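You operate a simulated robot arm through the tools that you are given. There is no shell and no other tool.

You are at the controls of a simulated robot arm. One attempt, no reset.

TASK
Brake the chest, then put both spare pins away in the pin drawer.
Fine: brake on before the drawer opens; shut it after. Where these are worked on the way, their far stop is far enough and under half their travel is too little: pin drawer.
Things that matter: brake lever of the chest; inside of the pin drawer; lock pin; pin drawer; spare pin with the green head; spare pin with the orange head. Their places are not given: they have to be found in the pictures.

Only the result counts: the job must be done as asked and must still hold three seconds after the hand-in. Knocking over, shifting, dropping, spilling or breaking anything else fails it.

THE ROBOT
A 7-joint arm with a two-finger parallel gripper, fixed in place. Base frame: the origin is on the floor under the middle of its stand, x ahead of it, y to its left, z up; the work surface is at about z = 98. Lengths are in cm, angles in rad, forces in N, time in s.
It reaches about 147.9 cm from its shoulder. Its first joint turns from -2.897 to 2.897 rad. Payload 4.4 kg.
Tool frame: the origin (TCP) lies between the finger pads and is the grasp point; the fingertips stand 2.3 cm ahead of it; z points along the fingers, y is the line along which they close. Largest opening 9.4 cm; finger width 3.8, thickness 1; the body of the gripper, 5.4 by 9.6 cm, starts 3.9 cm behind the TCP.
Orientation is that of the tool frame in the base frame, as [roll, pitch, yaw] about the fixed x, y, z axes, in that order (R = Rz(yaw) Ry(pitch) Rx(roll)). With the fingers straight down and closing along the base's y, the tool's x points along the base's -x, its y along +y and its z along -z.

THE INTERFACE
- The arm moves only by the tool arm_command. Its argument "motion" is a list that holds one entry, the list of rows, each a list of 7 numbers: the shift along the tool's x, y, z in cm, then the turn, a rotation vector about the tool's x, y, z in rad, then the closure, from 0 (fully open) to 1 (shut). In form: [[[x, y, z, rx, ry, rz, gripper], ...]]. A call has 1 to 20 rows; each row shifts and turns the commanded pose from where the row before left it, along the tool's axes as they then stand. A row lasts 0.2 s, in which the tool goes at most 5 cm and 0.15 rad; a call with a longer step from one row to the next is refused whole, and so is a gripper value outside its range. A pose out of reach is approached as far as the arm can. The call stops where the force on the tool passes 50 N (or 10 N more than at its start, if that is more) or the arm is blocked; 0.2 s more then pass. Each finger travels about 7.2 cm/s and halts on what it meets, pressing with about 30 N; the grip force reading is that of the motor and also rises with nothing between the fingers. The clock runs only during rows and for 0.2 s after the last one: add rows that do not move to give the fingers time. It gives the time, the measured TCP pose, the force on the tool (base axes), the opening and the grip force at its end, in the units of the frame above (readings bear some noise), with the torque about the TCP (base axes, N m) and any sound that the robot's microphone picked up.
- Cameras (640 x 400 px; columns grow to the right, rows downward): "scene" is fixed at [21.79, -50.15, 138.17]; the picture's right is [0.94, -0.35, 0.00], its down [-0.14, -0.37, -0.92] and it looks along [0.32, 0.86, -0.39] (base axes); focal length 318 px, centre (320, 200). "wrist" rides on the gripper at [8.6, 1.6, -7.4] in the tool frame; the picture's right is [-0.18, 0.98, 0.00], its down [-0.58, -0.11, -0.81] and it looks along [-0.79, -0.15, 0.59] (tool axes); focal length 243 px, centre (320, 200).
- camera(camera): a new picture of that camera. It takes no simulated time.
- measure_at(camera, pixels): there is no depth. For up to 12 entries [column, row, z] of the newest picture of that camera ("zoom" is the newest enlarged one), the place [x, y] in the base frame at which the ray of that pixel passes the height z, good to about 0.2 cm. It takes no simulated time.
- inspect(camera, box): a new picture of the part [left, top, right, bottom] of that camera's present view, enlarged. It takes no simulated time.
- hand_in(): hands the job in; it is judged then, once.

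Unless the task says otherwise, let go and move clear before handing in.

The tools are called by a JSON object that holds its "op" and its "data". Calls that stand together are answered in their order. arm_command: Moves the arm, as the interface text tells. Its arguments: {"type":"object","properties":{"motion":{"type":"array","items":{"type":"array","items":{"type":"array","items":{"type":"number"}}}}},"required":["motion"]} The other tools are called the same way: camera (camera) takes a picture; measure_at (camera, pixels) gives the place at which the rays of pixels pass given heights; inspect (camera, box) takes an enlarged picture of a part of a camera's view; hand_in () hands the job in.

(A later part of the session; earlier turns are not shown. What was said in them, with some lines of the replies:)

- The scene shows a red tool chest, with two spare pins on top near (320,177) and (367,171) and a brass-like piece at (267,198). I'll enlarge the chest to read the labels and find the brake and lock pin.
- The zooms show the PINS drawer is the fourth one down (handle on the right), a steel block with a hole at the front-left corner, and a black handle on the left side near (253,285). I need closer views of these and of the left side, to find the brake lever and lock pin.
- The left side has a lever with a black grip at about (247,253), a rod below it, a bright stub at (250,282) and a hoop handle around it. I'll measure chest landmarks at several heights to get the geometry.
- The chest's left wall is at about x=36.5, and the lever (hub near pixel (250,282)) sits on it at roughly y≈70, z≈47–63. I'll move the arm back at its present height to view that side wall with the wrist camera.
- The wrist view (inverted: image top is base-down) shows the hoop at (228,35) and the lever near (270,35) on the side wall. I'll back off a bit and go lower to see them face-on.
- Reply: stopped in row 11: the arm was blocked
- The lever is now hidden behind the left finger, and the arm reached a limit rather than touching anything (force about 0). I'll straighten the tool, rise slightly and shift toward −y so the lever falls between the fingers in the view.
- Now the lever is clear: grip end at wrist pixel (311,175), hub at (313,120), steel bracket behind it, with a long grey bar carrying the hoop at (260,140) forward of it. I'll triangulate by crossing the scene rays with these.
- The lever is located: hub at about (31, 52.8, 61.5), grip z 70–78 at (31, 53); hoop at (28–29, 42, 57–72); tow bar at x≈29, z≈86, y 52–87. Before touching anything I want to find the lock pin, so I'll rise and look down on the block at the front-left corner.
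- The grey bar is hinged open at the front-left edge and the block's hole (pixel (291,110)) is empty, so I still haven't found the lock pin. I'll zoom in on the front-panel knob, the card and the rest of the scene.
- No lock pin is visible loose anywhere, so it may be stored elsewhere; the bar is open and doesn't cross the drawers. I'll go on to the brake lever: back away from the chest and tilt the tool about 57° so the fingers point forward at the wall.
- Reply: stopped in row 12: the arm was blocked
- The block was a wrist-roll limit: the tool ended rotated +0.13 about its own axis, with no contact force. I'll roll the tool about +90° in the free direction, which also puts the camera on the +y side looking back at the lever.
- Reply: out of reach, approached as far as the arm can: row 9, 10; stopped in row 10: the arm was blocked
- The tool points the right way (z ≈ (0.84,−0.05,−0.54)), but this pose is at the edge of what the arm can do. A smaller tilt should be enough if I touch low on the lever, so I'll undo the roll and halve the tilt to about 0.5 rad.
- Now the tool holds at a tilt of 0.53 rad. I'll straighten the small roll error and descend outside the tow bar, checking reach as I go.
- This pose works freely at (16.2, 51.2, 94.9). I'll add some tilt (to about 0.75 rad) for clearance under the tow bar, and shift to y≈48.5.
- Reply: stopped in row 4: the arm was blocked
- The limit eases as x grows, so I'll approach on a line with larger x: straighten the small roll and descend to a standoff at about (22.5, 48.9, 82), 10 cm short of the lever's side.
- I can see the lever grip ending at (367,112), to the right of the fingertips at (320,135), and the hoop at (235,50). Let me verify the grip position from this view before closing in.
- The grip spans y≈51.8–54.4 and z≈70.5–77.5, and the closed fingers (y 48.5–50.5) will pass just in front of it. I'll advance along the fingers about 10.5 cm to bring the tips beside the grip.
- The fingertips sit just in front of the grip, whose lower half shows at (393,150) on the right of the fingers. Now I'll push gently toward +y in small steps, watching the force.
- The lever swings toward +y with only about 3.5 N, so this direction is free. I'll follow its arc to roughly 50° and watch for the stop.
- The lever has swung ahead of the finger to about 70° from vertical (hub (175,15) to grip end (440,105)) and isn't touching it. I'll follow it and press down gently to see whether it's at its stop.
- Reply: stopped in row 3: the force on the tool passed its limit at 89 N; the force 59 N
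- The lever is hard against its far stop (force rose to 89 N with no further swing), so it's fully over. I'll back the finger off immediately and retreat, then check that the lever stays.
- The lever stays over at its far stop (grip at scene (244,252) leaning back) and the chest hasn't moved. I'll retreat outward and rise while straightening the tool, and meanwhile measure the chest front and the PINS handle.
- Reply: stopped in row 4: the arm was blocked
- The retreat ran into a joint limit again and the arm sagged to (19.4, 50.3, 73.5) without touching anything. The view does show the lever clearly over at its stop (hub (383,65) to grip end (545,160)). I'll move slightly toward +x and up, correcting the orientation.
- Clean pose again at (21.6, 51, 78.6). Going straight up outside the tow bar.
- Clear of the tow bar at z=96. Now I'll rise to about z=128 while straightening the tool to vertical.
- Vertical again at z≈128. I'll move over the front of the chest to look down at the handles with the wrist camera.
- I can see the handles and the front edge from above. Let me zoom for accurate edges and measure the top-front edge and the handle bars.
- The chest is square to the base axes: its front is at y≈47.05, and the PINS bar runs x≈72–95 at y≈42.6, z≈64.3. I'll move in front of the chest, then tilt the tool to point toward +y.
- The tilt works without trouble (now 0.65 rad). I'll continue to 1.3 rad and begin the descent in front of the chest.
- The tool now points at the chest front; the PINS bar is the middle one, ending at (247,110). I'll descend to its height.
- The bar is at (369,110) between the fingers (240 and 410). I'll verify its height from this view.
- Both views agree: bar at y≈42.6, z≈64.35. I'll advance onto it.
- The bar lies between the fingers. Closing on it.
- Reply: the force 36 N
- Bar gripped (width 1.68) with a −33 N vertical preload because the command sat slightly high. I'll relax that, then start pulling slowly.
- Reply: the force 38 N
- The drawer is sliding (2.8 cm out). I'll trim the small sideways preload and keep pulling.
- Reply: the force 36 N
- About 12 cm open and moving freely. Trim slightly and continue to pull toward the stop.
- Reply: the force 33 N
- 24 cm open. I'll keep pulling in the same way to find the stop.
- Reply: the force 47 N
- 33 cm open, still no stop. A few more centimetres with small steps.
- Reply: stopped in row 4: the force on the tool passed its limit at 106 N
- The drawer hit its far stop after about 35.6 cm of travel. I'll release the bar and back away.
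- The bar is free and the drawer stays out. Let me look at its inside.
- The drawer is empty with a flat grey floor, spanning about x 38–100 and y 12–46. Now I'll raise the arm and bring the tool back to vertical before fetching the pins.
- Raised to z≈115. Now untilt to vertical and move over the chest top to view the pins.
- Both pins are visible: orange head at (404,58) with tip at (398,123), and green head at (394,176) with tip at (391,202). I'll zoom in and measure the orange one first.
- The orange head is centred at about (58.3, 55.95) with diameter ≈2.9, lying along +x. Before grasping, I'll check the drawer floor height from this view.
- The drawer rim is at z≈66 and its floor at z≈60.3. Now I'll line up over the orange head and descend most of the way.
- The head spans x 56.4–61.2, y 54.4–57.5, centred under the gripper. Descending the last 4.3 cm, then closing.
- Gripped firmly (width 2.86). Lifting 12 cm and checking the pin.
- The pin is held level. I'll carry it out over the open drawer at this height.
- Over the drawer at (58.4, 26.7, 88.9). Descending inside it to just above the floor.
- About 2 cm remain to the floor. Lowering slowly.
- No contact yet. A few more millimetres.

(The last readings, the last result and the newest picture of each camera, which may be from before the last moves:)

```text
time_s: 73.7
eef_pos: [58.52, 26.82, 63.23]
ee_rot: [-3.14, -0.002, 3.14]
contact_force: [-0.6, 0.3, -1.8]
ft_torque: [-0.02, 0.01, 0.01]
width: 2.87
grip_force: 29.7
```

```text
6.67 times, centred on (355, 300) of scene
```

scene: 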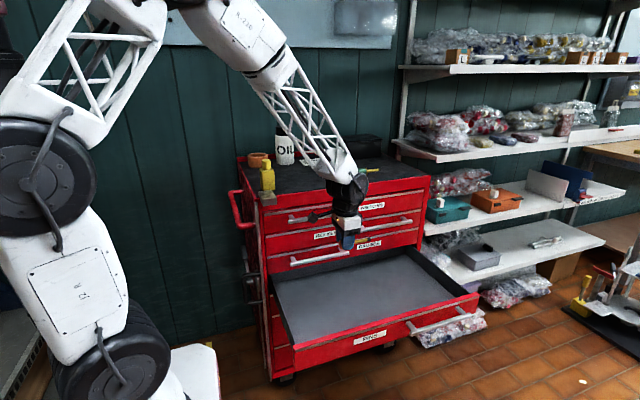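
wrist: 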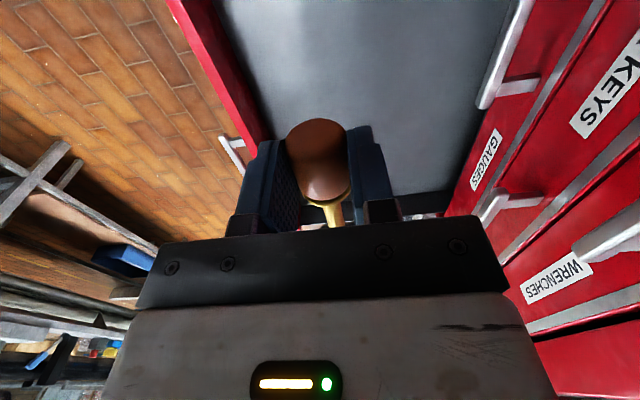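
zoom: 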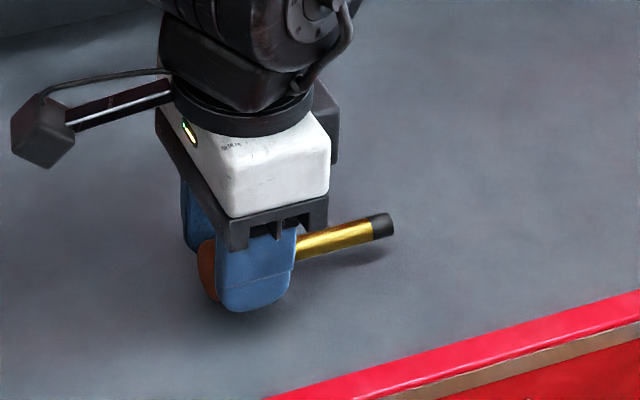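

{"op": "arm_command", "data": {"motion": [[[0, 0, 0.15, 0, 0, 0, 1], [0, 0, 0.1, 0, 0, 0, 1], [0, 0, 0, 0, 0, 0, 1]]]}}

```text
time_s: 74.5
eef_pos: [58.38, 26.66, 62.97]
ee_rot: [3.14, -0.001, -3.141]
contact_force: [0.1, 0.9, -1.2]
ft_torque: [0.02, 0.0, -0.03]
width: 2.91
grip_force: 30.1
```

Still free. Two more tiny steps down, watching the vertical force.

{"op": "arm_command", "data": {"motion": [[[0, 0, 0.15, 0, 0, 0, 1], [0, 0, 0.1, 0, 0, 0, 1], [0, 0, 0, 0, 0, 0, 1]]]}}

{"op": "inspect", "data": {"camera": "scene", "box": [310, 270, 400, 330]}}

```text
time_s: 75.3
eef_pos: [58.59, 26.74, 62.73]
ee_rot: [3.14, -0.003, -3.141]
contact_force: [0.3, -0.3, -1.4]
ft_torque: [-0.01, -0.02, -0.02]
width: 2.89
grip_force: 30.3
```

```text
6.67 times, centred on (355, 300) of scene
```

zoom: 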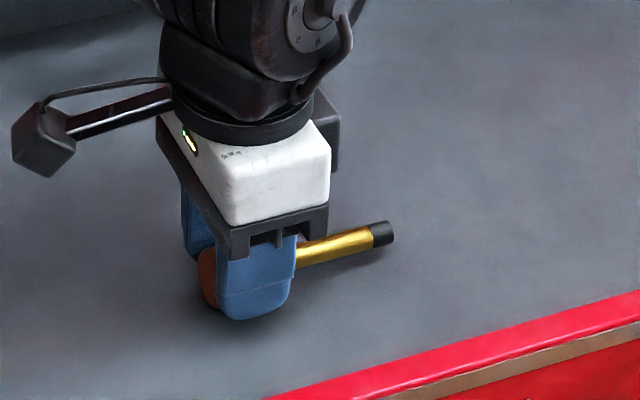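

{"op": "arm_command", "data": {"motion": [[[0, 0, 0.15, 0, 0, 0, 1], [0, 0, 0.15, 0, 0, 0, 1], [0, 0, 0.1, 0, 0, 0, 1], [0, 0, 0, 0, 0, 0, 1]]]}}

{"op": "measure_at", "data": {"camera": "scene", "pixels": [[344.5, 317.7, 60], [344.5, 317.7, 60.4], [344.5, 317.7, 59]]}}

```text
time_s: 76.3
eef_pos: [58.55, 26.62, 62.39]
ee_rot: [3.14, 0.001, 3.14]
contact_force: [-0.7, 9.1, 22.1]
ft_torque: [0.24, 0.04, 0.0]
width: 2.87
grip_force: 30.1
```

```text
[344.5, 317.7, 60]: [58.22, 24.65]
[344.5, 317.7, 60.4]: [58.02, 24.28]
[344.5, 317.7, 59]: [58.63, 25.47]
```

Contact with the floor (22 N) at TCP z≈62.4. I'll ease up slightly, open, and lift away.

{"op": "arm_command", "data": {"motion": [[[0, 0, -0.12, 0, 0, 0, 1], [0, 0, 0, 0, 0, 0, 0.6], [0, 0, 0, 0, 0, 0, 0.3], [0, 0, 0, 0, 0, 0, 0.1], [0, 0, 0, 0, 0, 0, 0], [0, 0, -1, 0, 0, 0, 0], [0, 0, -3, 0, 0, 0, 0], [0, 0, -4, 0, 0, 0, 0], [0, 0, 0, 0, 0, 0, 0]]]}}

{"op": "inspect", "data": {"camera": "scene", "box": [290, 240, 410, 340]}}

{"op": "camera", "data": {"camera": "wrist"}}

```text
time_s: 78.3
eef_pos: [58.47, 26.58, 70.37]
ee_rot: [3.141, -0.003, -3.14]
contact_force: [0.6, -0.1, -0.2]
ft_torque: [0.0, -0.02, 0.01]
width: 9.36
grip_force: 0.1
```

```text
4.00 times, centred on (350, 290) of scene
```

zoom: 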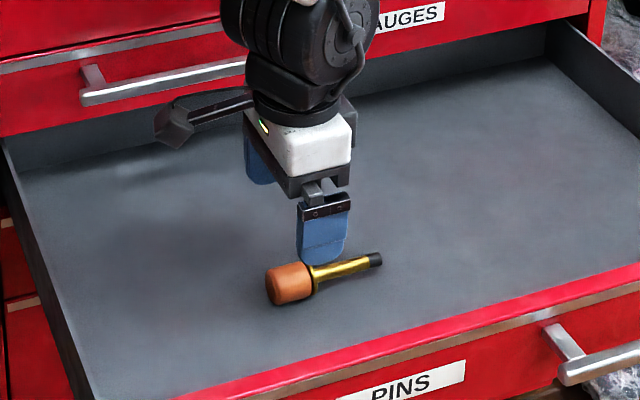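

```text
taken
```

wrist: 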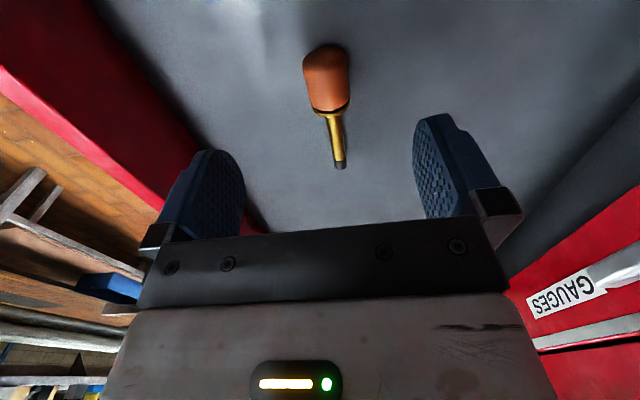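

The orange pin lies on the drawer floor. Now I'll rise and go to the green pin.

{"op": "arm_command", "data": {"motion": [[[0, 0, -4.3, 0, 0, 0, 0], [0, 0, -4.3, 0, 0, 0, 0], [0, 0, -4.3, 0, 0, 0, 0], [0, 0, -4.3, 0, 0, 0, 0], [0, 0, -4.3, 0, 0, 0, 0], [0, 0, -4.3, 0, 0, 0, 0], [0, 0, -4.3, 0, 0, 0, 0], [0, 0, -4.3, 0, 0, 0, 0], [0, 0, -4.3, 0, 0, 0, 0], [0, 0, -4.3, 0, 0, 0, 0], [0, 0, -4.3, 0, 0, 0, 0], [0, 0, 0, 0, 0, 0, 0]]]}}

{"op": "arm_command", "data": {"motion": [[[-2.0, 3.27, 0, 0, 0, 0, 0], [-2.0, 3.27, 0, 0, 0, 0, 0], [-2.0, 3.27, 0, 0, 0, 0, 0], [-2.0, 3.27, 0, 0, 0, 0, 0], [-2.0, 3.27, 0, 0, 0, 0, 0], [-2.0, 3.27, 0, 0, 0, 0, 0], [-2.0, 3.27, 0, 0, 0, 0, 0], [-2.0, 3.27, 0, 0, 0, 0, 0], [-2.0, 3.27, 0, 0, 0, 0, 0], [0, 0, 0, 0, 0, 0, 0]]]}}

{"op": "camera", "data": {"camera": "wrist"}}

{"op": "camera", "data": {"camera": "scene"}}

```text
time_s: 80.9
eef_pos: [58.37, 26.78, 117.81]
ee_rot: [3.141, -0.001, -3.141]
contact_force: [0.9, 0.0, 0.9]
ft_torque: [0.05, 0.03, 0.01]
width: 9.4
grip_force: 0.0
```

```text
time_s: 83.1
eef_pos: [76.56, 56.1, 117.69]
ee_rot: [3.141, -0.003, -3.141]
contact_force: [-0.6, -0.5, -0.3]
ft_torque: [-0.03, -0.05, 0.02]
width: 9.41
grip_force: 0.0
```

```text
taken
```

wrist: 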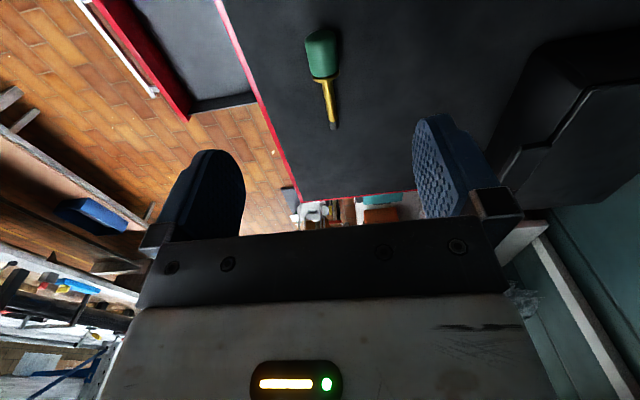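

```text
taken
```

scene: 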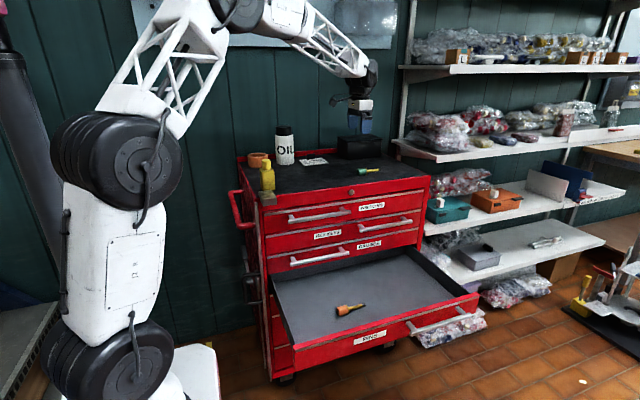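

{"op": "measure_at", "data": {"camera": "wrist", "pixels": [[321, 29, 99.5], [324, 77, 99.5], [306, 52, 99.5], [341, 52, 99.5], [332, 128, 99.3], [500, 150, 98]]}}

{"op": "inspect", "data": {"camera": "wrist", "box": [270, 10, 380, 140]}}

{"op": "measure_at", "data": {"camera": "scene", "pixels": [[346, 158, 98], [384, 152, 98], [337, 154, 98]]}}

```text
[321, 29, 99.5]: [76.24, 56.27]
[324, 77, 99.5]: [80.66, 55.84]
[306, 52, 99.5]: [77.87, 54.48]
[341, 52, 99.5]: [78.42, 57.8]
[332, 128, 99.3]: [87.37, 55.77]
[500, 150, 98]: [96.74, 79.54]
```

```text
3.08 times, centred on (325, 75) of wrist
```

zoom: 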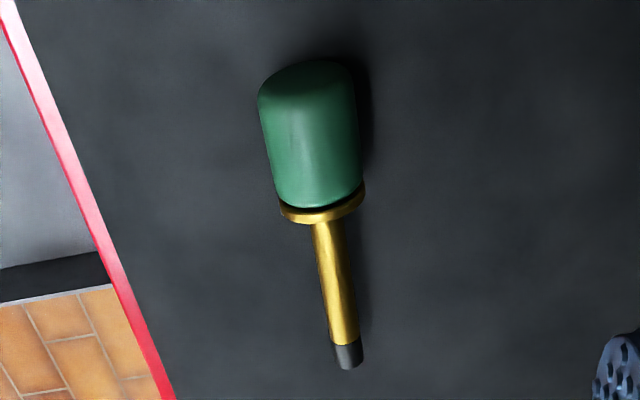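

```text
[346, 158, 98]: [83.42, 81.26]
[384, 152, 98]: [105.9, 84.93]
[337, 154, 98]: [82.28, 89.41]
```

The green head spans x 76.2–80.7, y 54.5–57.8 (centre (78.4, 56.1)). I'll descend over it.

{"op": "arm_command", "data": {"motion": [[[-0.92, 0, 2, 0, 0, 0, 0], [-0.92, 0, 3, 0, 0, 0, 0], [0, 0, 4, 0, 0, 0, 0], [0, 0, 3.5, 0, 0, 0, 0], [0, 0, 0, 0, 0, 0, 0]]]}}

{"op": "camera", "data": {"camera": "wrist"}}

```text
time_s: 84.3
eef_pos: [78.41, 56.13, 105.24]
ee_rot: [-3.141, 0.0, 3.142]
contact_force: [-0.1, 0.9, -0.1]
ft_torque: [0.0, 0.02, 0.0]
width: 9.41
grip_force: 0.1
```

```text
taken
```

wrist: 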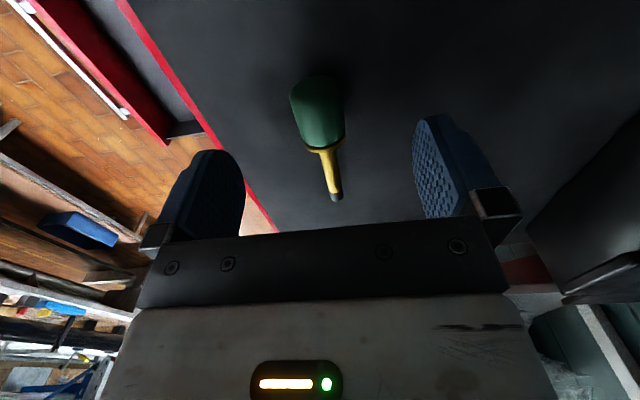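

The view matches the one before the orange grasp (head at (318,110)), so alignment is good. Descending 4.3 cm and closing.

{"op": "arm_command", "data": {"motion": [[[0, 0, 1.5, 0, 0, 0, 0], [0, 0, 1.5, 0, 0, 0, 0], [0, 0, 1.3, 0, 0, 0, 0], [0, 0, 0, 0, 0, 0, 0], [0, 0, 0, 0, 0, 0, 0.5], [0, 0, 0, 0, 0, 0, 0.8], [0, 0, 0, 0, 0, 0, 1], [0, 0, 0, 0, 0, 0, 1], [0, 0, 0, 0, 0, 0, 1]]]}}

{"op": "camera", "data": {"camera": "wrist"}}

```text
time_s: 86.3
eef_pos: [78.43, 56.12, 100.94]
ee_rot: [-3.141, -0.003, -3.14]
contact_force: [1.3, -0.2, -0.3]
ft_torque: [0.02, 0.01, 0.0]
width: 2.9
grip_force: 29.7
```

```text
taken
```

wrist: 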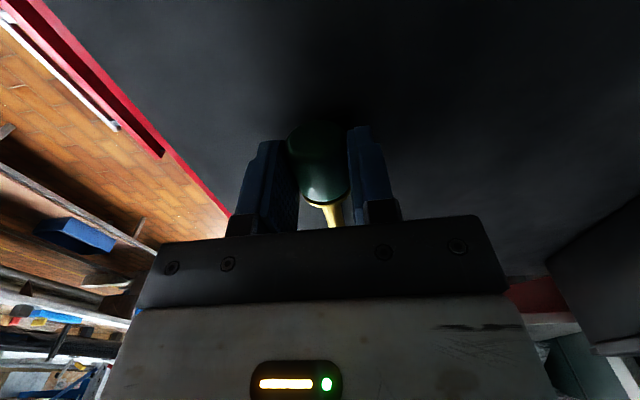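

Gripped (width 2.90). Lifting, then carrying out over the drawer.

{"op": "arm_command", "data": {"motion": [[[0, 0, -2, 0, 0, 0, 1], [0, 0, -3, 0, 0, 0, 1], [0, 0, -3.5, 0, 0, 0, 1], [0, 0, -3.5, 0, 0, 0, 1], [0, -4.2, 0, 0, 0, 0, 1], [0, -4.2, 0, 0, 0, 0, 1], [0, -4.2, 0, 0, 0, 0, 1], [0, -4.2, 0, 0, 0, 0, 1], [0, -4.2, 0, 0, 0, 0, 1], [0, -4.2, 0, 0, 0, 0, 1], [0, -4.2, 0, 0, 0, 0, 1], [0, 0, 0, 0, 0, 0, 1]]]}}

{"op": "camera", "data": {"camera": "wrist"}}

{"op": "camera", "data": {"camera": "scene"}}

```text
time_s: 88.9
eef_pos: [78.25, 26.61, 112.84]
ee_rot: [-3.142, 0.0, 3.141]
contact_force: [-0.4, -0.6, -0.6]
ft_torque: [0.02, 0.01, 0.01]
width: 2.88
grip_force: 30.4
```

```text
taken
```

wrist: 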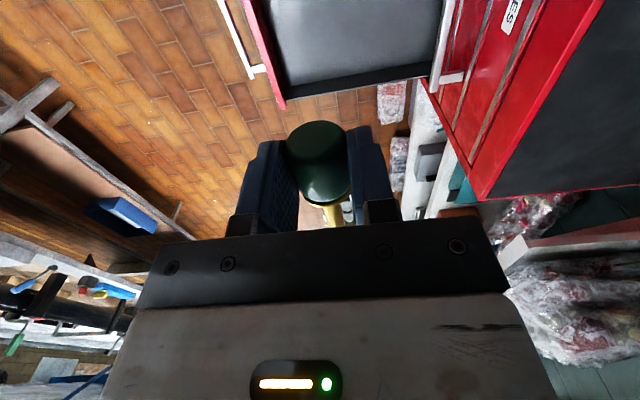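

```text
taken
```

scene: 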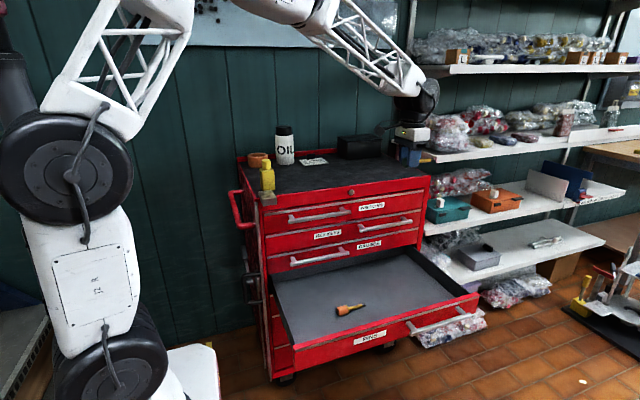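

Held well over the drawer at (78.3, 26.6). Descending to just above the floor.

{"op": "arm_command", "data": {"motion": [[[0, 0, 4, 0, 0, 0, 1], [0, 0, 4, 0, 0, 0, 1], [0, 0, 4, 0, 0, 0, 1], [0, 0, 4, 0, 0, 0, 1], [0, 0, 4, 0, 0, 0, 1], [0, 0, 4, 0, 0, 0, 1], [0, 0, 4, 0, 0, 0, 1], [0, 0, 4, 0, 0, 0, 1], [0, 0, 4, 0, 0, 0, 1], [0, 0, 4, 0, 0, 0, 1], [0, 0, 4, 0, 0, 0, 1], [0, 0, 3.5, 0, 0, 0, 1], [0, 0, 0.7, 0, 0, 0, 1], [0, 0, 0.6, 0, 0, 0, 1], [0, 0, 0.5, 0, 0, 0, 1], [0, 0, 0.3, 0, 0, 0, 1], [0, 0, 0, 0, 0, 0, 1]]]}}

{"op": "inspect", "data": {"camera": "scene", "box": [310, 240, 450, 330]}}

```text
time_s: 92.5
eef_pos: [78.32, 26.77, 63.32]
ee_rot: [3.141, -0.001, 3.141]
contact_force: [0.0, 0.1, 0.0]
ft_torque: [-0.01, 0.04, 0.02]
width: 2.89
grip_force: 30.0
```

```text
4.44 times, centred on (380, 285) of scene
```

zoom: 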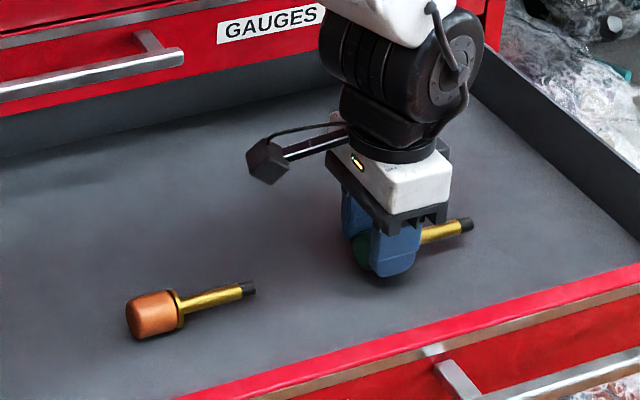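

Same height as before the final approach for the orange pin. Lowering in small steps to touch.

{"op": "arm_command", "data": {"motion": [[[0, 0, 0.3, 0, 0, 0, 1], [0, 0, 0.25, 0, 0, 0, 1], [0, 0, 0.15, 0, 0, 0, 1], [0, 0, 0.1, 0, 0, 0, 1], [0, 0, 0, 0, 0, 0, 1]]]}}

```text
time_s: 93.7
eef_pos: [78.31, 26.68, 62.57]
ee_rot: [-3.14, -0.001, -3.142]
contact_force: [-0.3, 0.3, -0.6]
ft_torque: [-0.02, 0.02, 0.01]
width: 2.91
grip_force: 30.1
```

Almost touching (contact came at about 62.45 last time). One more millimetre, then release and lift.

{"op": "arm_command", "data": {"motion": [[[0, 0, 0.1, 0, 0, 0, 1], [0, 0, 0, 0, 0, 0, 1], [0, 0, 0, 0, 0, 0, 0.6], [0, 0, 0, 0, 0, 0, 0.3], [0, 0, 0, 0, 0, 0, 0.1], [0, 0, 0, 0, 0, 0, 0], [0, 0, -1, 0, 0, 0, 0], [0, 0, -3, 0, 0, 0, 0], [0, 0, -4, 0, 0, 0, 0], [0, 0, -4.3, 0, 0, 0, 0], [0, 0, -4.3, 0, 0, 0, 0], [0, 0, 0, 0, 0, 0, 0]]]}}

{"op": "inspect", "data": {"camera": "scene", "box": [260, 220, 490, 370]}}

{"op": "camera", "data": {"camera": "wrist"}}

```text
time_s: 96.3
eef_pos: [78.32, 26.75, 79.19]
ee_rot: [3.141, -0.003, 3.141]
contact_force: [0.0, 0.4, -0.1]
ft_torque: [0.02, 0.01, 0.0]
width: 9.4
grip_force: 0.1
```

```text
2.67 times, centred on (375, 295) of scene
```

zoom: 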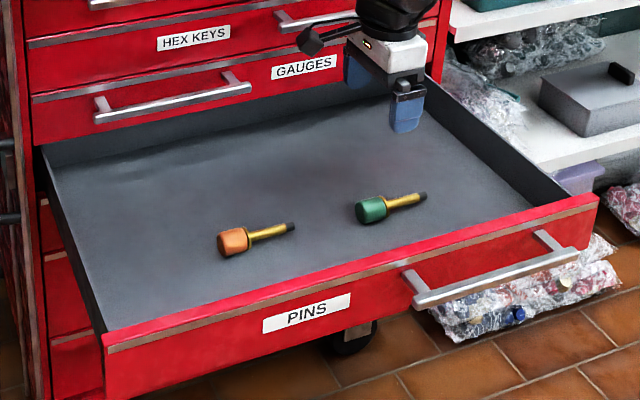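

```text
taken
```

wrist: 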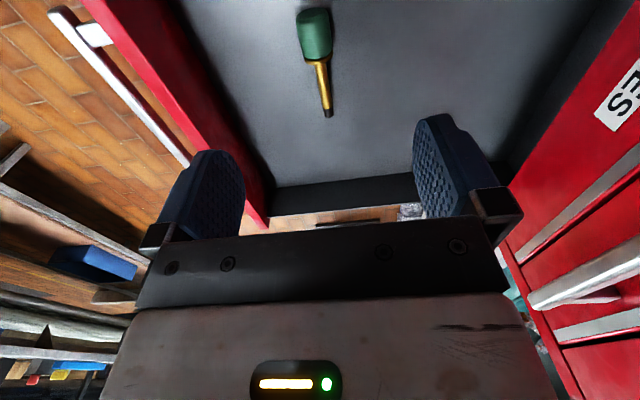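

Both pins lie inside the drawer, well below the rim. To shut it I'll go back for the handle: rise, move out in front, and tilt as before.

{"op": "arm_command", "data": {"motion": [[[0, 0, -4.4, 0, 0, 0, 0], [0, 0, -4.4, 0, 0, 0, 0], [0, 0, -4.4, 0, 0, 0, 0], [0, 0, -4.4, 0, 0, 0, 0], [0, 0, -4.4, 0, 0, 0, 0], [0, 0, -4.4, 0, 0, 0, 0], [0, 0, -4.4, 0, 0, 0, 0], [0, 0, -4.4, 0, 0, 0, 0], [-0.62, -3.75, 0, 0, 0, 0, 0], [-0.62, -3.75, 0, 0, 0, 0, 0], [-0.62, -3.75, 0, 0, 0, 0, 0], [-0.62, -3.75, 0, 0, 0, 0, 0], [-0.62, -3.75, 0, 0, 0, 0, 0], [-0.62, -3.75, 0, 0, 0, 0, 0], [-0.62, -3.75, 0, 0, 0, 0, 0], [-0.62, -3.75, 0, 0, 0, 0, 0], [0, 0, 0, 0, 0, 0, 0]]]}}

{"op": "arm_command", "data": {"motion": [[[0, 0, 0, -0.13, 0, 0, 0.36], [0, 0, 0, -0.13, 0, 0, 0.36], [0, 0, 0, -0.13, 0, 0, 0.36], [0, 0, 0, -0.13, 0, 0, 0.36], [0, 0, 0, -0.13, 0, 0, 0.36], [0, 0, 0, -0.13, 0, 0, 0.36], [0, 0, 0, -0.13, 0, 0, 0.36], [0, 0, 0, -0.13, 0, 0, 0.36], [0, 0, 0, -0.13, 0, 0, 0.36], [0, 0, 0, -0.13, 0, 0, 0.36], [0, 0, 0, 0, 0, 0, 0.36]]]}}

{"op": "camera", "data": {"camera": "scene"}}

```text
time_s: 99.9
eef_pos: [83.18, -3.29, 114.11]
ee_rot: [3.141, -0.001, 3.141]
contact_force: [-0.5, 0.3, -0.5]
ft_torque: [-0.02, -0.01, 0.02]
width: 9.41
grip_force: 0.0
```

```text
time_s: 102.3
eef_pos: [83.26, -3.18, 114.15]
ee_rot: [1.841, 0.002, -3.14]
contact_force: [0.3, -0.1, -0.2]
ft_torque: [-0.01, 0.02, 0.01]
width: 6.02
grip_force: 0.1
```

```text
taken
```

scene: 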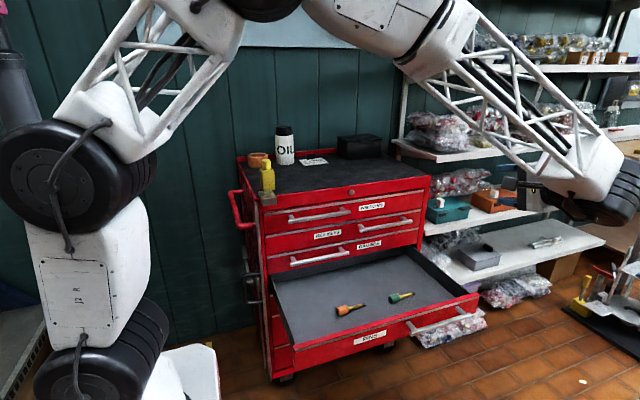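

Tilted and in front of the drawer. Descending along the same path to the bar's height.

{"op": "arm_command", "data": {"motion": [[[0, -4.36, 1.21, 0, 0, 0, 0.36], [0, -4.36, 1.21, 0, 0, 0, 0.36], [0, -4.36, 1.21, 0, 0, 0, 0.36], [0, -4.36, 1.21, 0, 0, 0, 0.36], [0, -4.36, 1.21, 0, 0, 0, 0.36], [0, -4.36, 1.21, 0, 0, 0, 0.36], [0, -4.36, 1.21, 0, 0, 0, 0.36], [0, -4.36, 1.21, 0, 0, 0, 0.36], [0, -4.36, 1.21, 0, 0, 0, 0.36], [0, -4.36, 1.21, 0, 0, 0, 0.36], [0, -4.36, 1.21, 0, 0, 0, 0.36], [0, 0, 0, 0, 0, 0, 0.36]]]}}

{"op": "camera", "data": {"camera": "wrist"}}

```text
time_s: 104.9
eef_pos: [83.18, -3.22, 64.32]
ee_rot: [1.84, -0.001, 3.14]
contact_force: [0.0, 0.6, 1.1]
ft_torque: [0.01, -0.02, -0.04]
width: 6.02
grip_force: 0.2
```

```text
taken
```

wrist: 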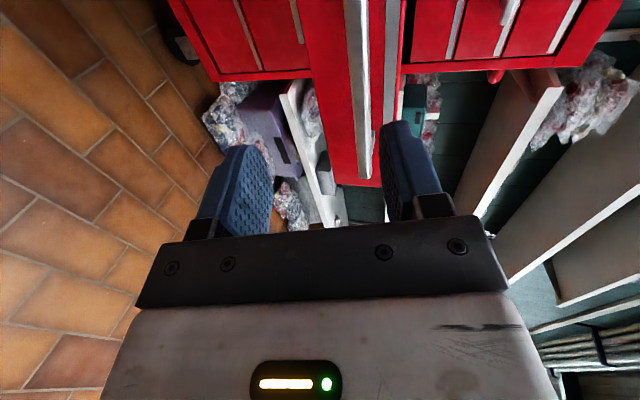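

The bar at (360,100) lines up as it did when I let go. Advancing 10.2 cm and closing on it.

{"op": "arm_command", "data": {"motion": [[[0, 0.68, 2.46, 0, 0, 0, 0.36], [0, 0.68, 2.46, 0, 0, 0, 0.36], [0, 0.68, 2.46, 0, 0, 0, 0.36], [0, 0.68, 2.46, 0, 0, 0, 0.36], [0, 0, 0, 0, 0, 0, 0.36], [0, 0, 0, 0, 0, 0, 0.7], [0, 0, 0, 0, 0, 0, 1], [0, 0, 0, 0, 0, 0, 1], [0, 0, 0, 0, 0, 0, 1]]]}}

{"op": "inspect", "data": {"camera": "scene", "box": [260, 220, 540, 400]}}

```text
time_s: 106.9
eef_pos: [83.2, 6.97, 64.52]
ee_rot: [1.841, -0.001, -3.14]
contact_force: [-6.8, 10.9, 17.4]
ft_torque: [0.54, -0.52, 0.53]
width: 1.71
grip_force: 44.5
```

```text
2.22 times, centred on (400, 310) of scene
```

zoom: 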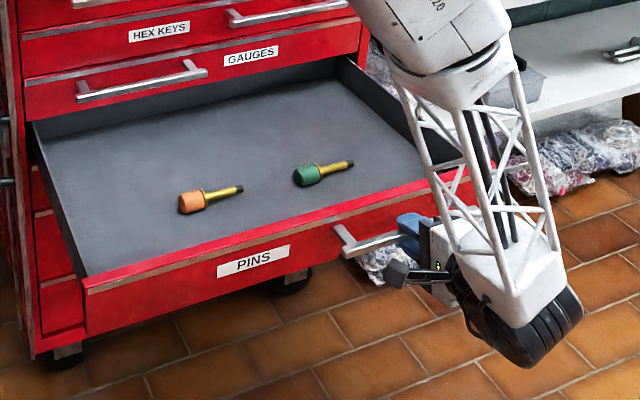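

Bar gripped (width 1.71), both pins visible inside. Pushing the drawer in slowly with gentle acceleration.

{"op": "arm_command", "data": {"motion": [[[0, 0.1, 0.2, 0, 0, 0, 1], [0, 0.11, 0.39, 0, 0, 0, 1], [0, 0.16, 0.58, 0, 0, 0, 1], [0, 0.213, 0.77, 0, 0, 0, 1], [0, 0.267, 0.964, 0, 0, 0, 1], [0, 0.267, 0.964, 0, 0, 0, 1], [0, 0.267, 0.964, 0, 0, 0, 1], [0, 0.267, 0.964, 0, 0, 0, 1], [0, 0.267, 0.964, 0, 0, 0, 1], [0, 0.267, 0.964, 0, 0, 0, 1], [0, 0.267, 0.964, 0, 0, 0, 1], [0, 0.267, 0.964, 0, 0, 0, 1], [0, 0.213, 0.77, 0, 0, 0, 1], [0, 0.16, 0.58, 0, 0, 0, 1], [0, 0.11, 0.39, 0, 0, 0, 1], [0, 0, 0, 0, 0, 0, 1]]]}}

{"op": "camera", "data": {"camera": "scene"}}

```text
time_s: 110.3
eef_pos: [83.09, 18.81, 64.37]
ee_rot: [1.841, -0.002, 3.141]
contact_force: [-4.6, -2.2, -3.6]
ft_torque: [0.35, -1.51, 1.11]
width: 1.69
grip_force: 45.1
```

```text
taken
```

scene: 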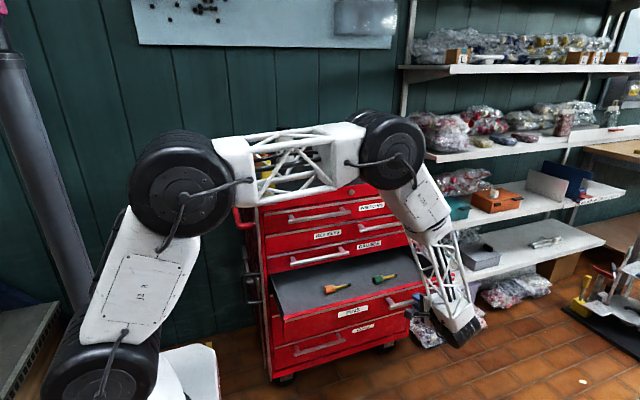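

Sliding in smoothly with the pins riding along. Continuing.

{"op": "arm_command", "data": {"motion": [[[0, 0.11, 0.39, 0, 0, 0, 1], [0, 0.16, 0.58, 0, 0, 0, 1], [0, 0.213, 0.77, 0, 0, 0, 1], [0, 0.267, 0.964, 0, 0, 0, 1], [0, 0.267, 0.964, 0, 0, 0, 1], [0, 0.267, 0.964, 0, 0, 0, 1], [0, 0.267, 0.964, 0, 0, 0, 1], [0, 0.267, 0.964, 0, 0, 0, 1], [0, 0.267, 0.964, 0, 0, 0, 1], [0, 0.267, 0.964, 0, 0, 0, 1], [0, 0.267, 0.964, 0, 0, 0, 1], [0, 0.267, 0.964, 0, 0, 0, 1], [0, 0.267, 0.964, 0, 0, 0, 1], [0, 0.267, 0.964, 0, 0, 0, 1], [0, 0.267, 0.964, 0, 0, 0, 1], [0, 0.213, 0.77, 0, 0, 0, 1], [0, 0.16, 0.58, 0, 0, 0, 1], [0, 0, 0, 0, 0, 0, 1]]]}}

{"op": "camera", "data": {"camera": "scene"}}

```text
time_s: 114.1
eef_pos: [83.2, 33.89, 64.5]
ee_rot: [1.841, -0.002, -3.14]
contact_force: [-6.0, -2.1, -22.4]
ft_torque: [0.27, -1.62, 0.47]
width: 1.65
grip_force: 45.6
```

```text
taken
```

scene: 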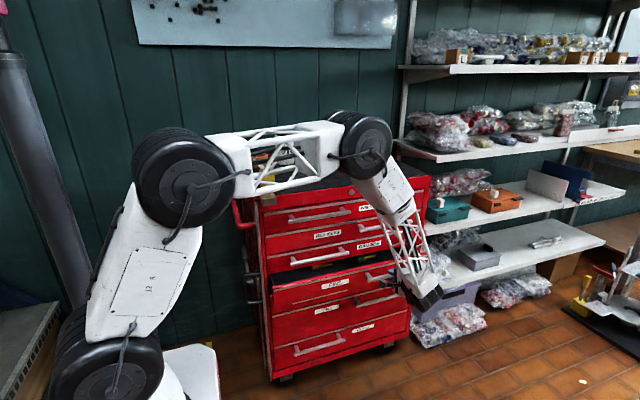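

About 8.7 cm left. Trim height slightly, push on, and finish with small steps to the closed stop.

{"op": "arm_command", "data": {"motion": [[[0, 0.05, 0.39, 0, 0, 0, 1], [0, 0.16, 0.58, 0, 0, 0, 1], [0, 0.213, 0.77, 0, 0, 0, 1], [0, 0.26, 0.964, 0, 0, 0, 1], [0, 0.26, 0.964, 0, 0, 0, 1], [0, 0.26, 0.964, 0, 0, 0, 1], [0, 0.26, 0.964, 0, 0, 0, 1], [0, 0.213, 0.77, 0, 0, 0, 1], [0, 0.16, 0.58, 0, 0, 0, 1], [0, 0.11, 0.39, 0, 0, 0, 1], [0, 0.08, 0.29, 0, 0, 0, 1], [0, 0.08, 0.29, 0, 0, 0, 1], [0, 0.08, 0.29, 0, 0, 0, 1], [0, 0, 0, 0, 0, 0, 1]]]}}

{"op": "inspect", "data": {"camera": "scene", "box": [250, 220, 450, 340]}}

```text
time_s: 117.1
eef_pos: [83.24, 42.24, 64.49]
ee_rot: [1.841, 0.0, 3.138]
contact_force: [7.6, -38.1, -10.1]
ft_torque: [0.27, -1.66, 0.52]
width: 1.69
grip_force: 44.8
```

```text
3.20 times, centred on (350, 280) of scene
```

zoom: 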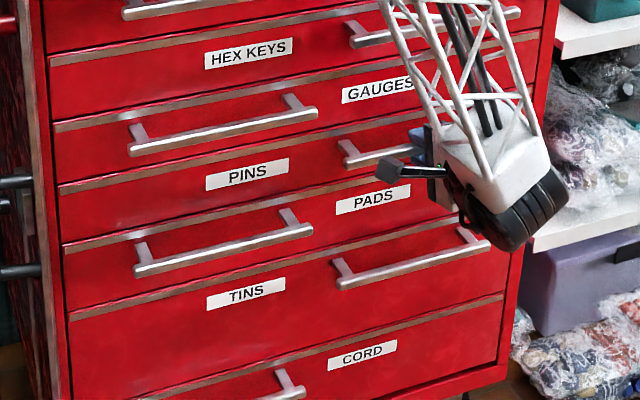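

The drawer is against its closed stop (−38 N) and looks flush. Let me check closely before letting go.

{"op": "inspect", "data": {"camera": "scene", "box": [255, 250, 345, 310]}}

{"op": "inspect", "data": {"camera": "scene", "box": [380, 220, 430, 290]}}

```text
6.67 times, centred on (300, 280) of scene
```

zoom: 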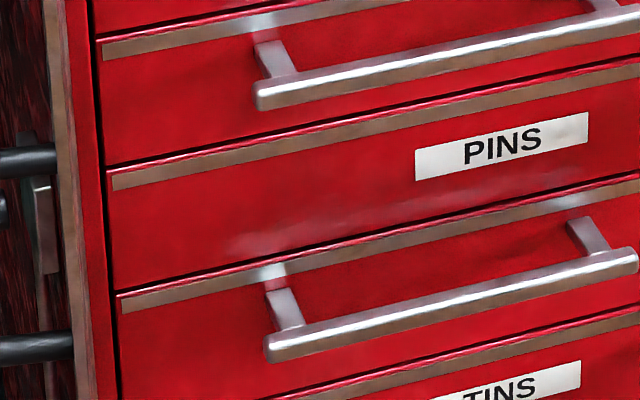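

```text
5.71 times, centred on (405, 255) of scene
```

zoom: 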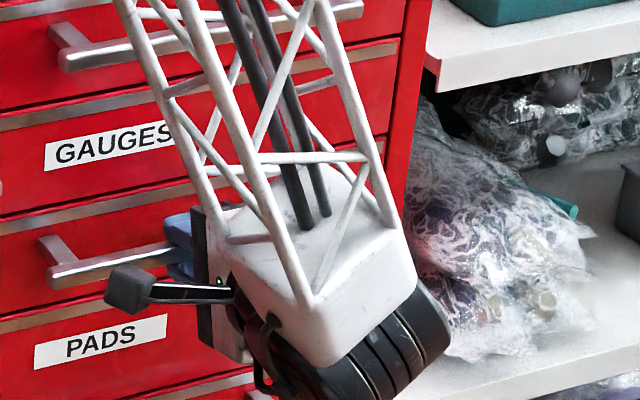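

Flush with its neighbours. Releasing the bar and backing straight away.

{"op": "arm_command", "data": {"motion": [[[0, 0, 0, 0, 0, 0, 0.5], [0, 0, 0, 0, 0, 0, 0.36], [0, 0, 0, 0, 0, 0, 0.36], [0, -0.267, -0.964, 0, 0, 0, 0.36], [0, -0.53, -1.93, 0, 0, 0, 0.36], [0, -0.8, -2.89, 0, 0, 0, 0.36], [0, -0.8, -2.89, 0, 0, 0, 0.36], [0, -0.8, -2.89, 0, 0, 0, 0.36], [0, -0.8, -2.89, 0, 0, 0, 0.36], [0, -0.8, -2.89, 0, 0, 0, 0.36], [0, 0, 0, 0, 0, 0, 0.36]]]}}

{"op": "camera", "data": {"camera": "wrist"}}

{"op": "inspect", "data": {"camera": "scene", "box": [250, 200, 450, 340]}}

```text
time_s: 119.5
eef_pos: [83.35, 24.33, 64.45]
ee_rot: [1.843, -0.001, 3.142]
contact_force: [0.3, 1.2, 0.1]
ft_torque: [-0.02, -0.02, 0.03]
width: 6.03
grip_force: 0.0
```

```text
taken
```

wrist: 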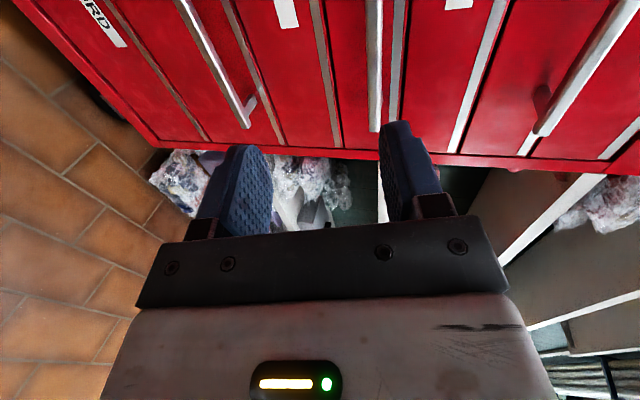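

```text
2.86 times, centred on (350, 270) of scene
```

zoom: 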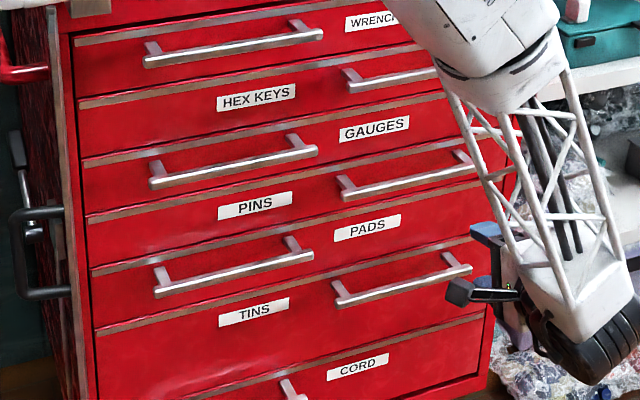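

The drawer appears fully shut. I'll verify the bar's position against its original (y≈42.6) and compare with the other handles.

{"op": "inspect", "data": {"camera": "wrist", "box": [330, 0, 450, 160]}}

{"op": "measure_at", "data": {"camera": "wrist", "pixels": [[374, 130, 64.35], [374, 70, 64.35], [374, 130, 64], [374, 130, 65], [541, 135, 81.7], [541, 135, 82.5]]}}

{"op": "inspect", "data": {"camera": "scene", "box": [345, 240, 425, 290]}}

```text
2.50 times, centred on (390, 80) of wrist
```

zoom: 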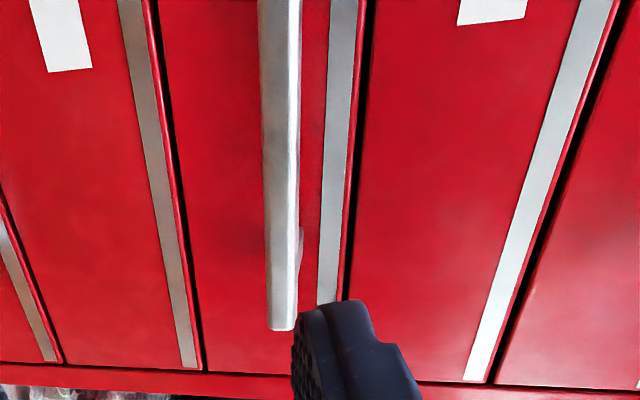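

```text
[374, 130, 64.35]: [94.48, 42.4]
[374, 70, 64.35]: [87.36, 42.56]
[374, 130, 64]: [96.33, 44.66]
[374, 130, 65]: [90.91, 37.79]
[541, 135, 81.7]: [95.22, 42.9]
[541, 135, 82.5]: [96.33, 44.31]
```

```text
8.00 times, centred on (385, 265) of scene
```

zoom: 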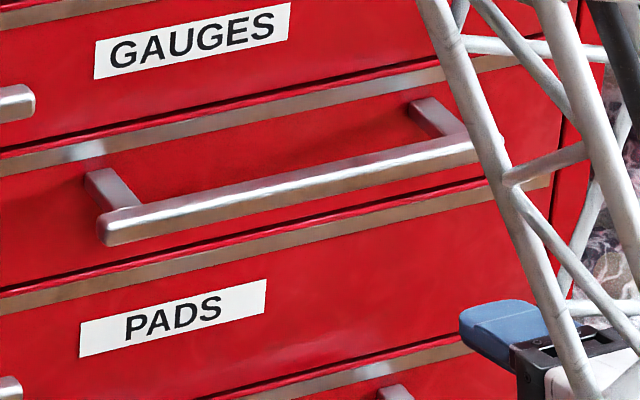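

The bar is back at y≈42.5, the same as before opening, so the drawer is shut. Now I'll move clear upward and check the brake lever and everything else.

{"op": "arm_command", "data": {"motion": [[[0, -1.2, -3.5, 0, 0, 0, 0.36], [0, -1.2, -3.5, 0, 0, 0, 0.36], [0, -1.2, -3.5, 0, 0, 0, 0.36], [0, -1.2, -3.5, 0, 0, 0, 0.36], [0, 4.4, -1.22, 0, 0, 0, 0.36], [0, 4.4, -1.22, 0, 0, 0, 0.36], [0, 4.4, -1.22, 0, 0, 0, 0.36], [0, 4.4, -1.22, 0, 0, 0, 0.36], [0, 4.4, -1.22, 0, 0, 0, 0.36], [0, 4.4, -1.22, 0, 0, 0, 0.36], [0, 4.4, -1.22, 0, 0, 0, 0.2], [0, 4.4, -1.22, 0, 0, 0, 0.2], [0, 4.4, -1.22, 0, 0, 0, 0], [0, 4.4, -1.22, 0, 0, 0, 0], [0, 4.4, -1.22, 0, 0, 0, 0], [0, 0, 0, 0, 0, 0, 0]]]}}

{"op": "camera", "data": {"camera": "scene"}}

{"op": "inspect", "data": {"camera": "scene", "box": [215, 220, 285, 320]}}

{"op": "inspect", "data": {"camera": "scene", "box": [250, 340, 420, 395]}}

```text
time_s: 122.9
eef_pos: [83.26, 9.6, 113.88]
ee_rot: [1.841, -0.002, -3.142]
contact_force: [-0.3, 1.0, 0.3]
ft_torque: [-0.01, 0.03, -0.01]
width: 9.4
grip_force: 0.2
```

```text
taken
```

scene: 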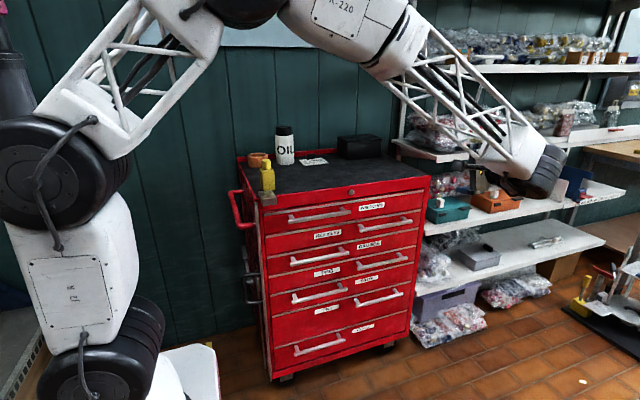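

```text
4.00 times, centred on (250, 270) of scene
```

zoom: 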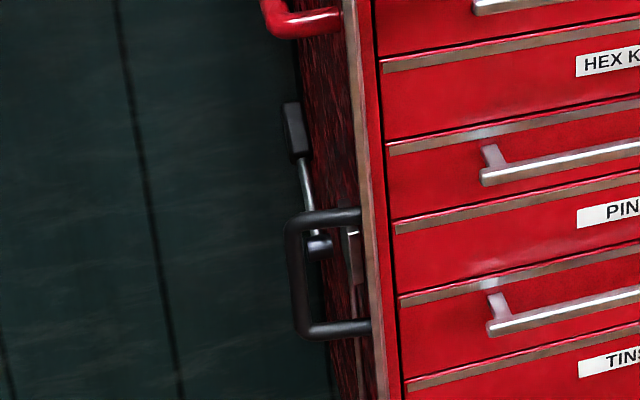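

```text
3.76 times, centred on (335, 368) of scene
```

zoom: 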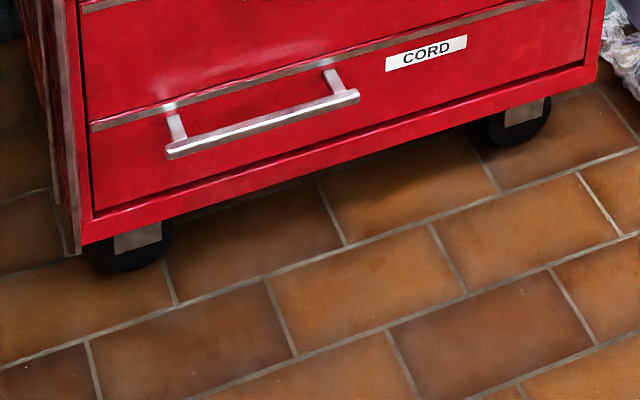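

The lever is still over at its stop (grip at scene (244,253)), the PINS drawer is shut with both pins inside, and the chest and everything on it are in place. The arm is clear with the gripper open, so I'm handing in.

{"op": "hand_in", "data": {}}

```text
The job is handed in.
```

I braked the chest, put both spare pins in the PINS drawer and shut it, then handed the job in. I haven't been told the result.

- **Brake:** I pushed the lever on the chest's left side from upright back to its far stop before opening the drawer. It was still there at hand-in. Nothing on the lever is marked "on"; I took the far stop to be on because that was the way the lever moved freely.
- **Drawer:** I pulled it fully out to its stop, about 35.6 cm. After shutting, its handle is back where it started, flush with the drawers around it.
- **Pins:** I set the orange-headed and green-headed pins on the drawer floor, and both were inside as it closed.
- **Lock pin:** I never found it. The hole in the steel block at the front-left corner looked empty, and the hinged bar there was already swung open, clear of the drawers. I left both alone.

The pictures before hand-in showed the chest and everything on it where they had been. The arm was clear with its gripper open.
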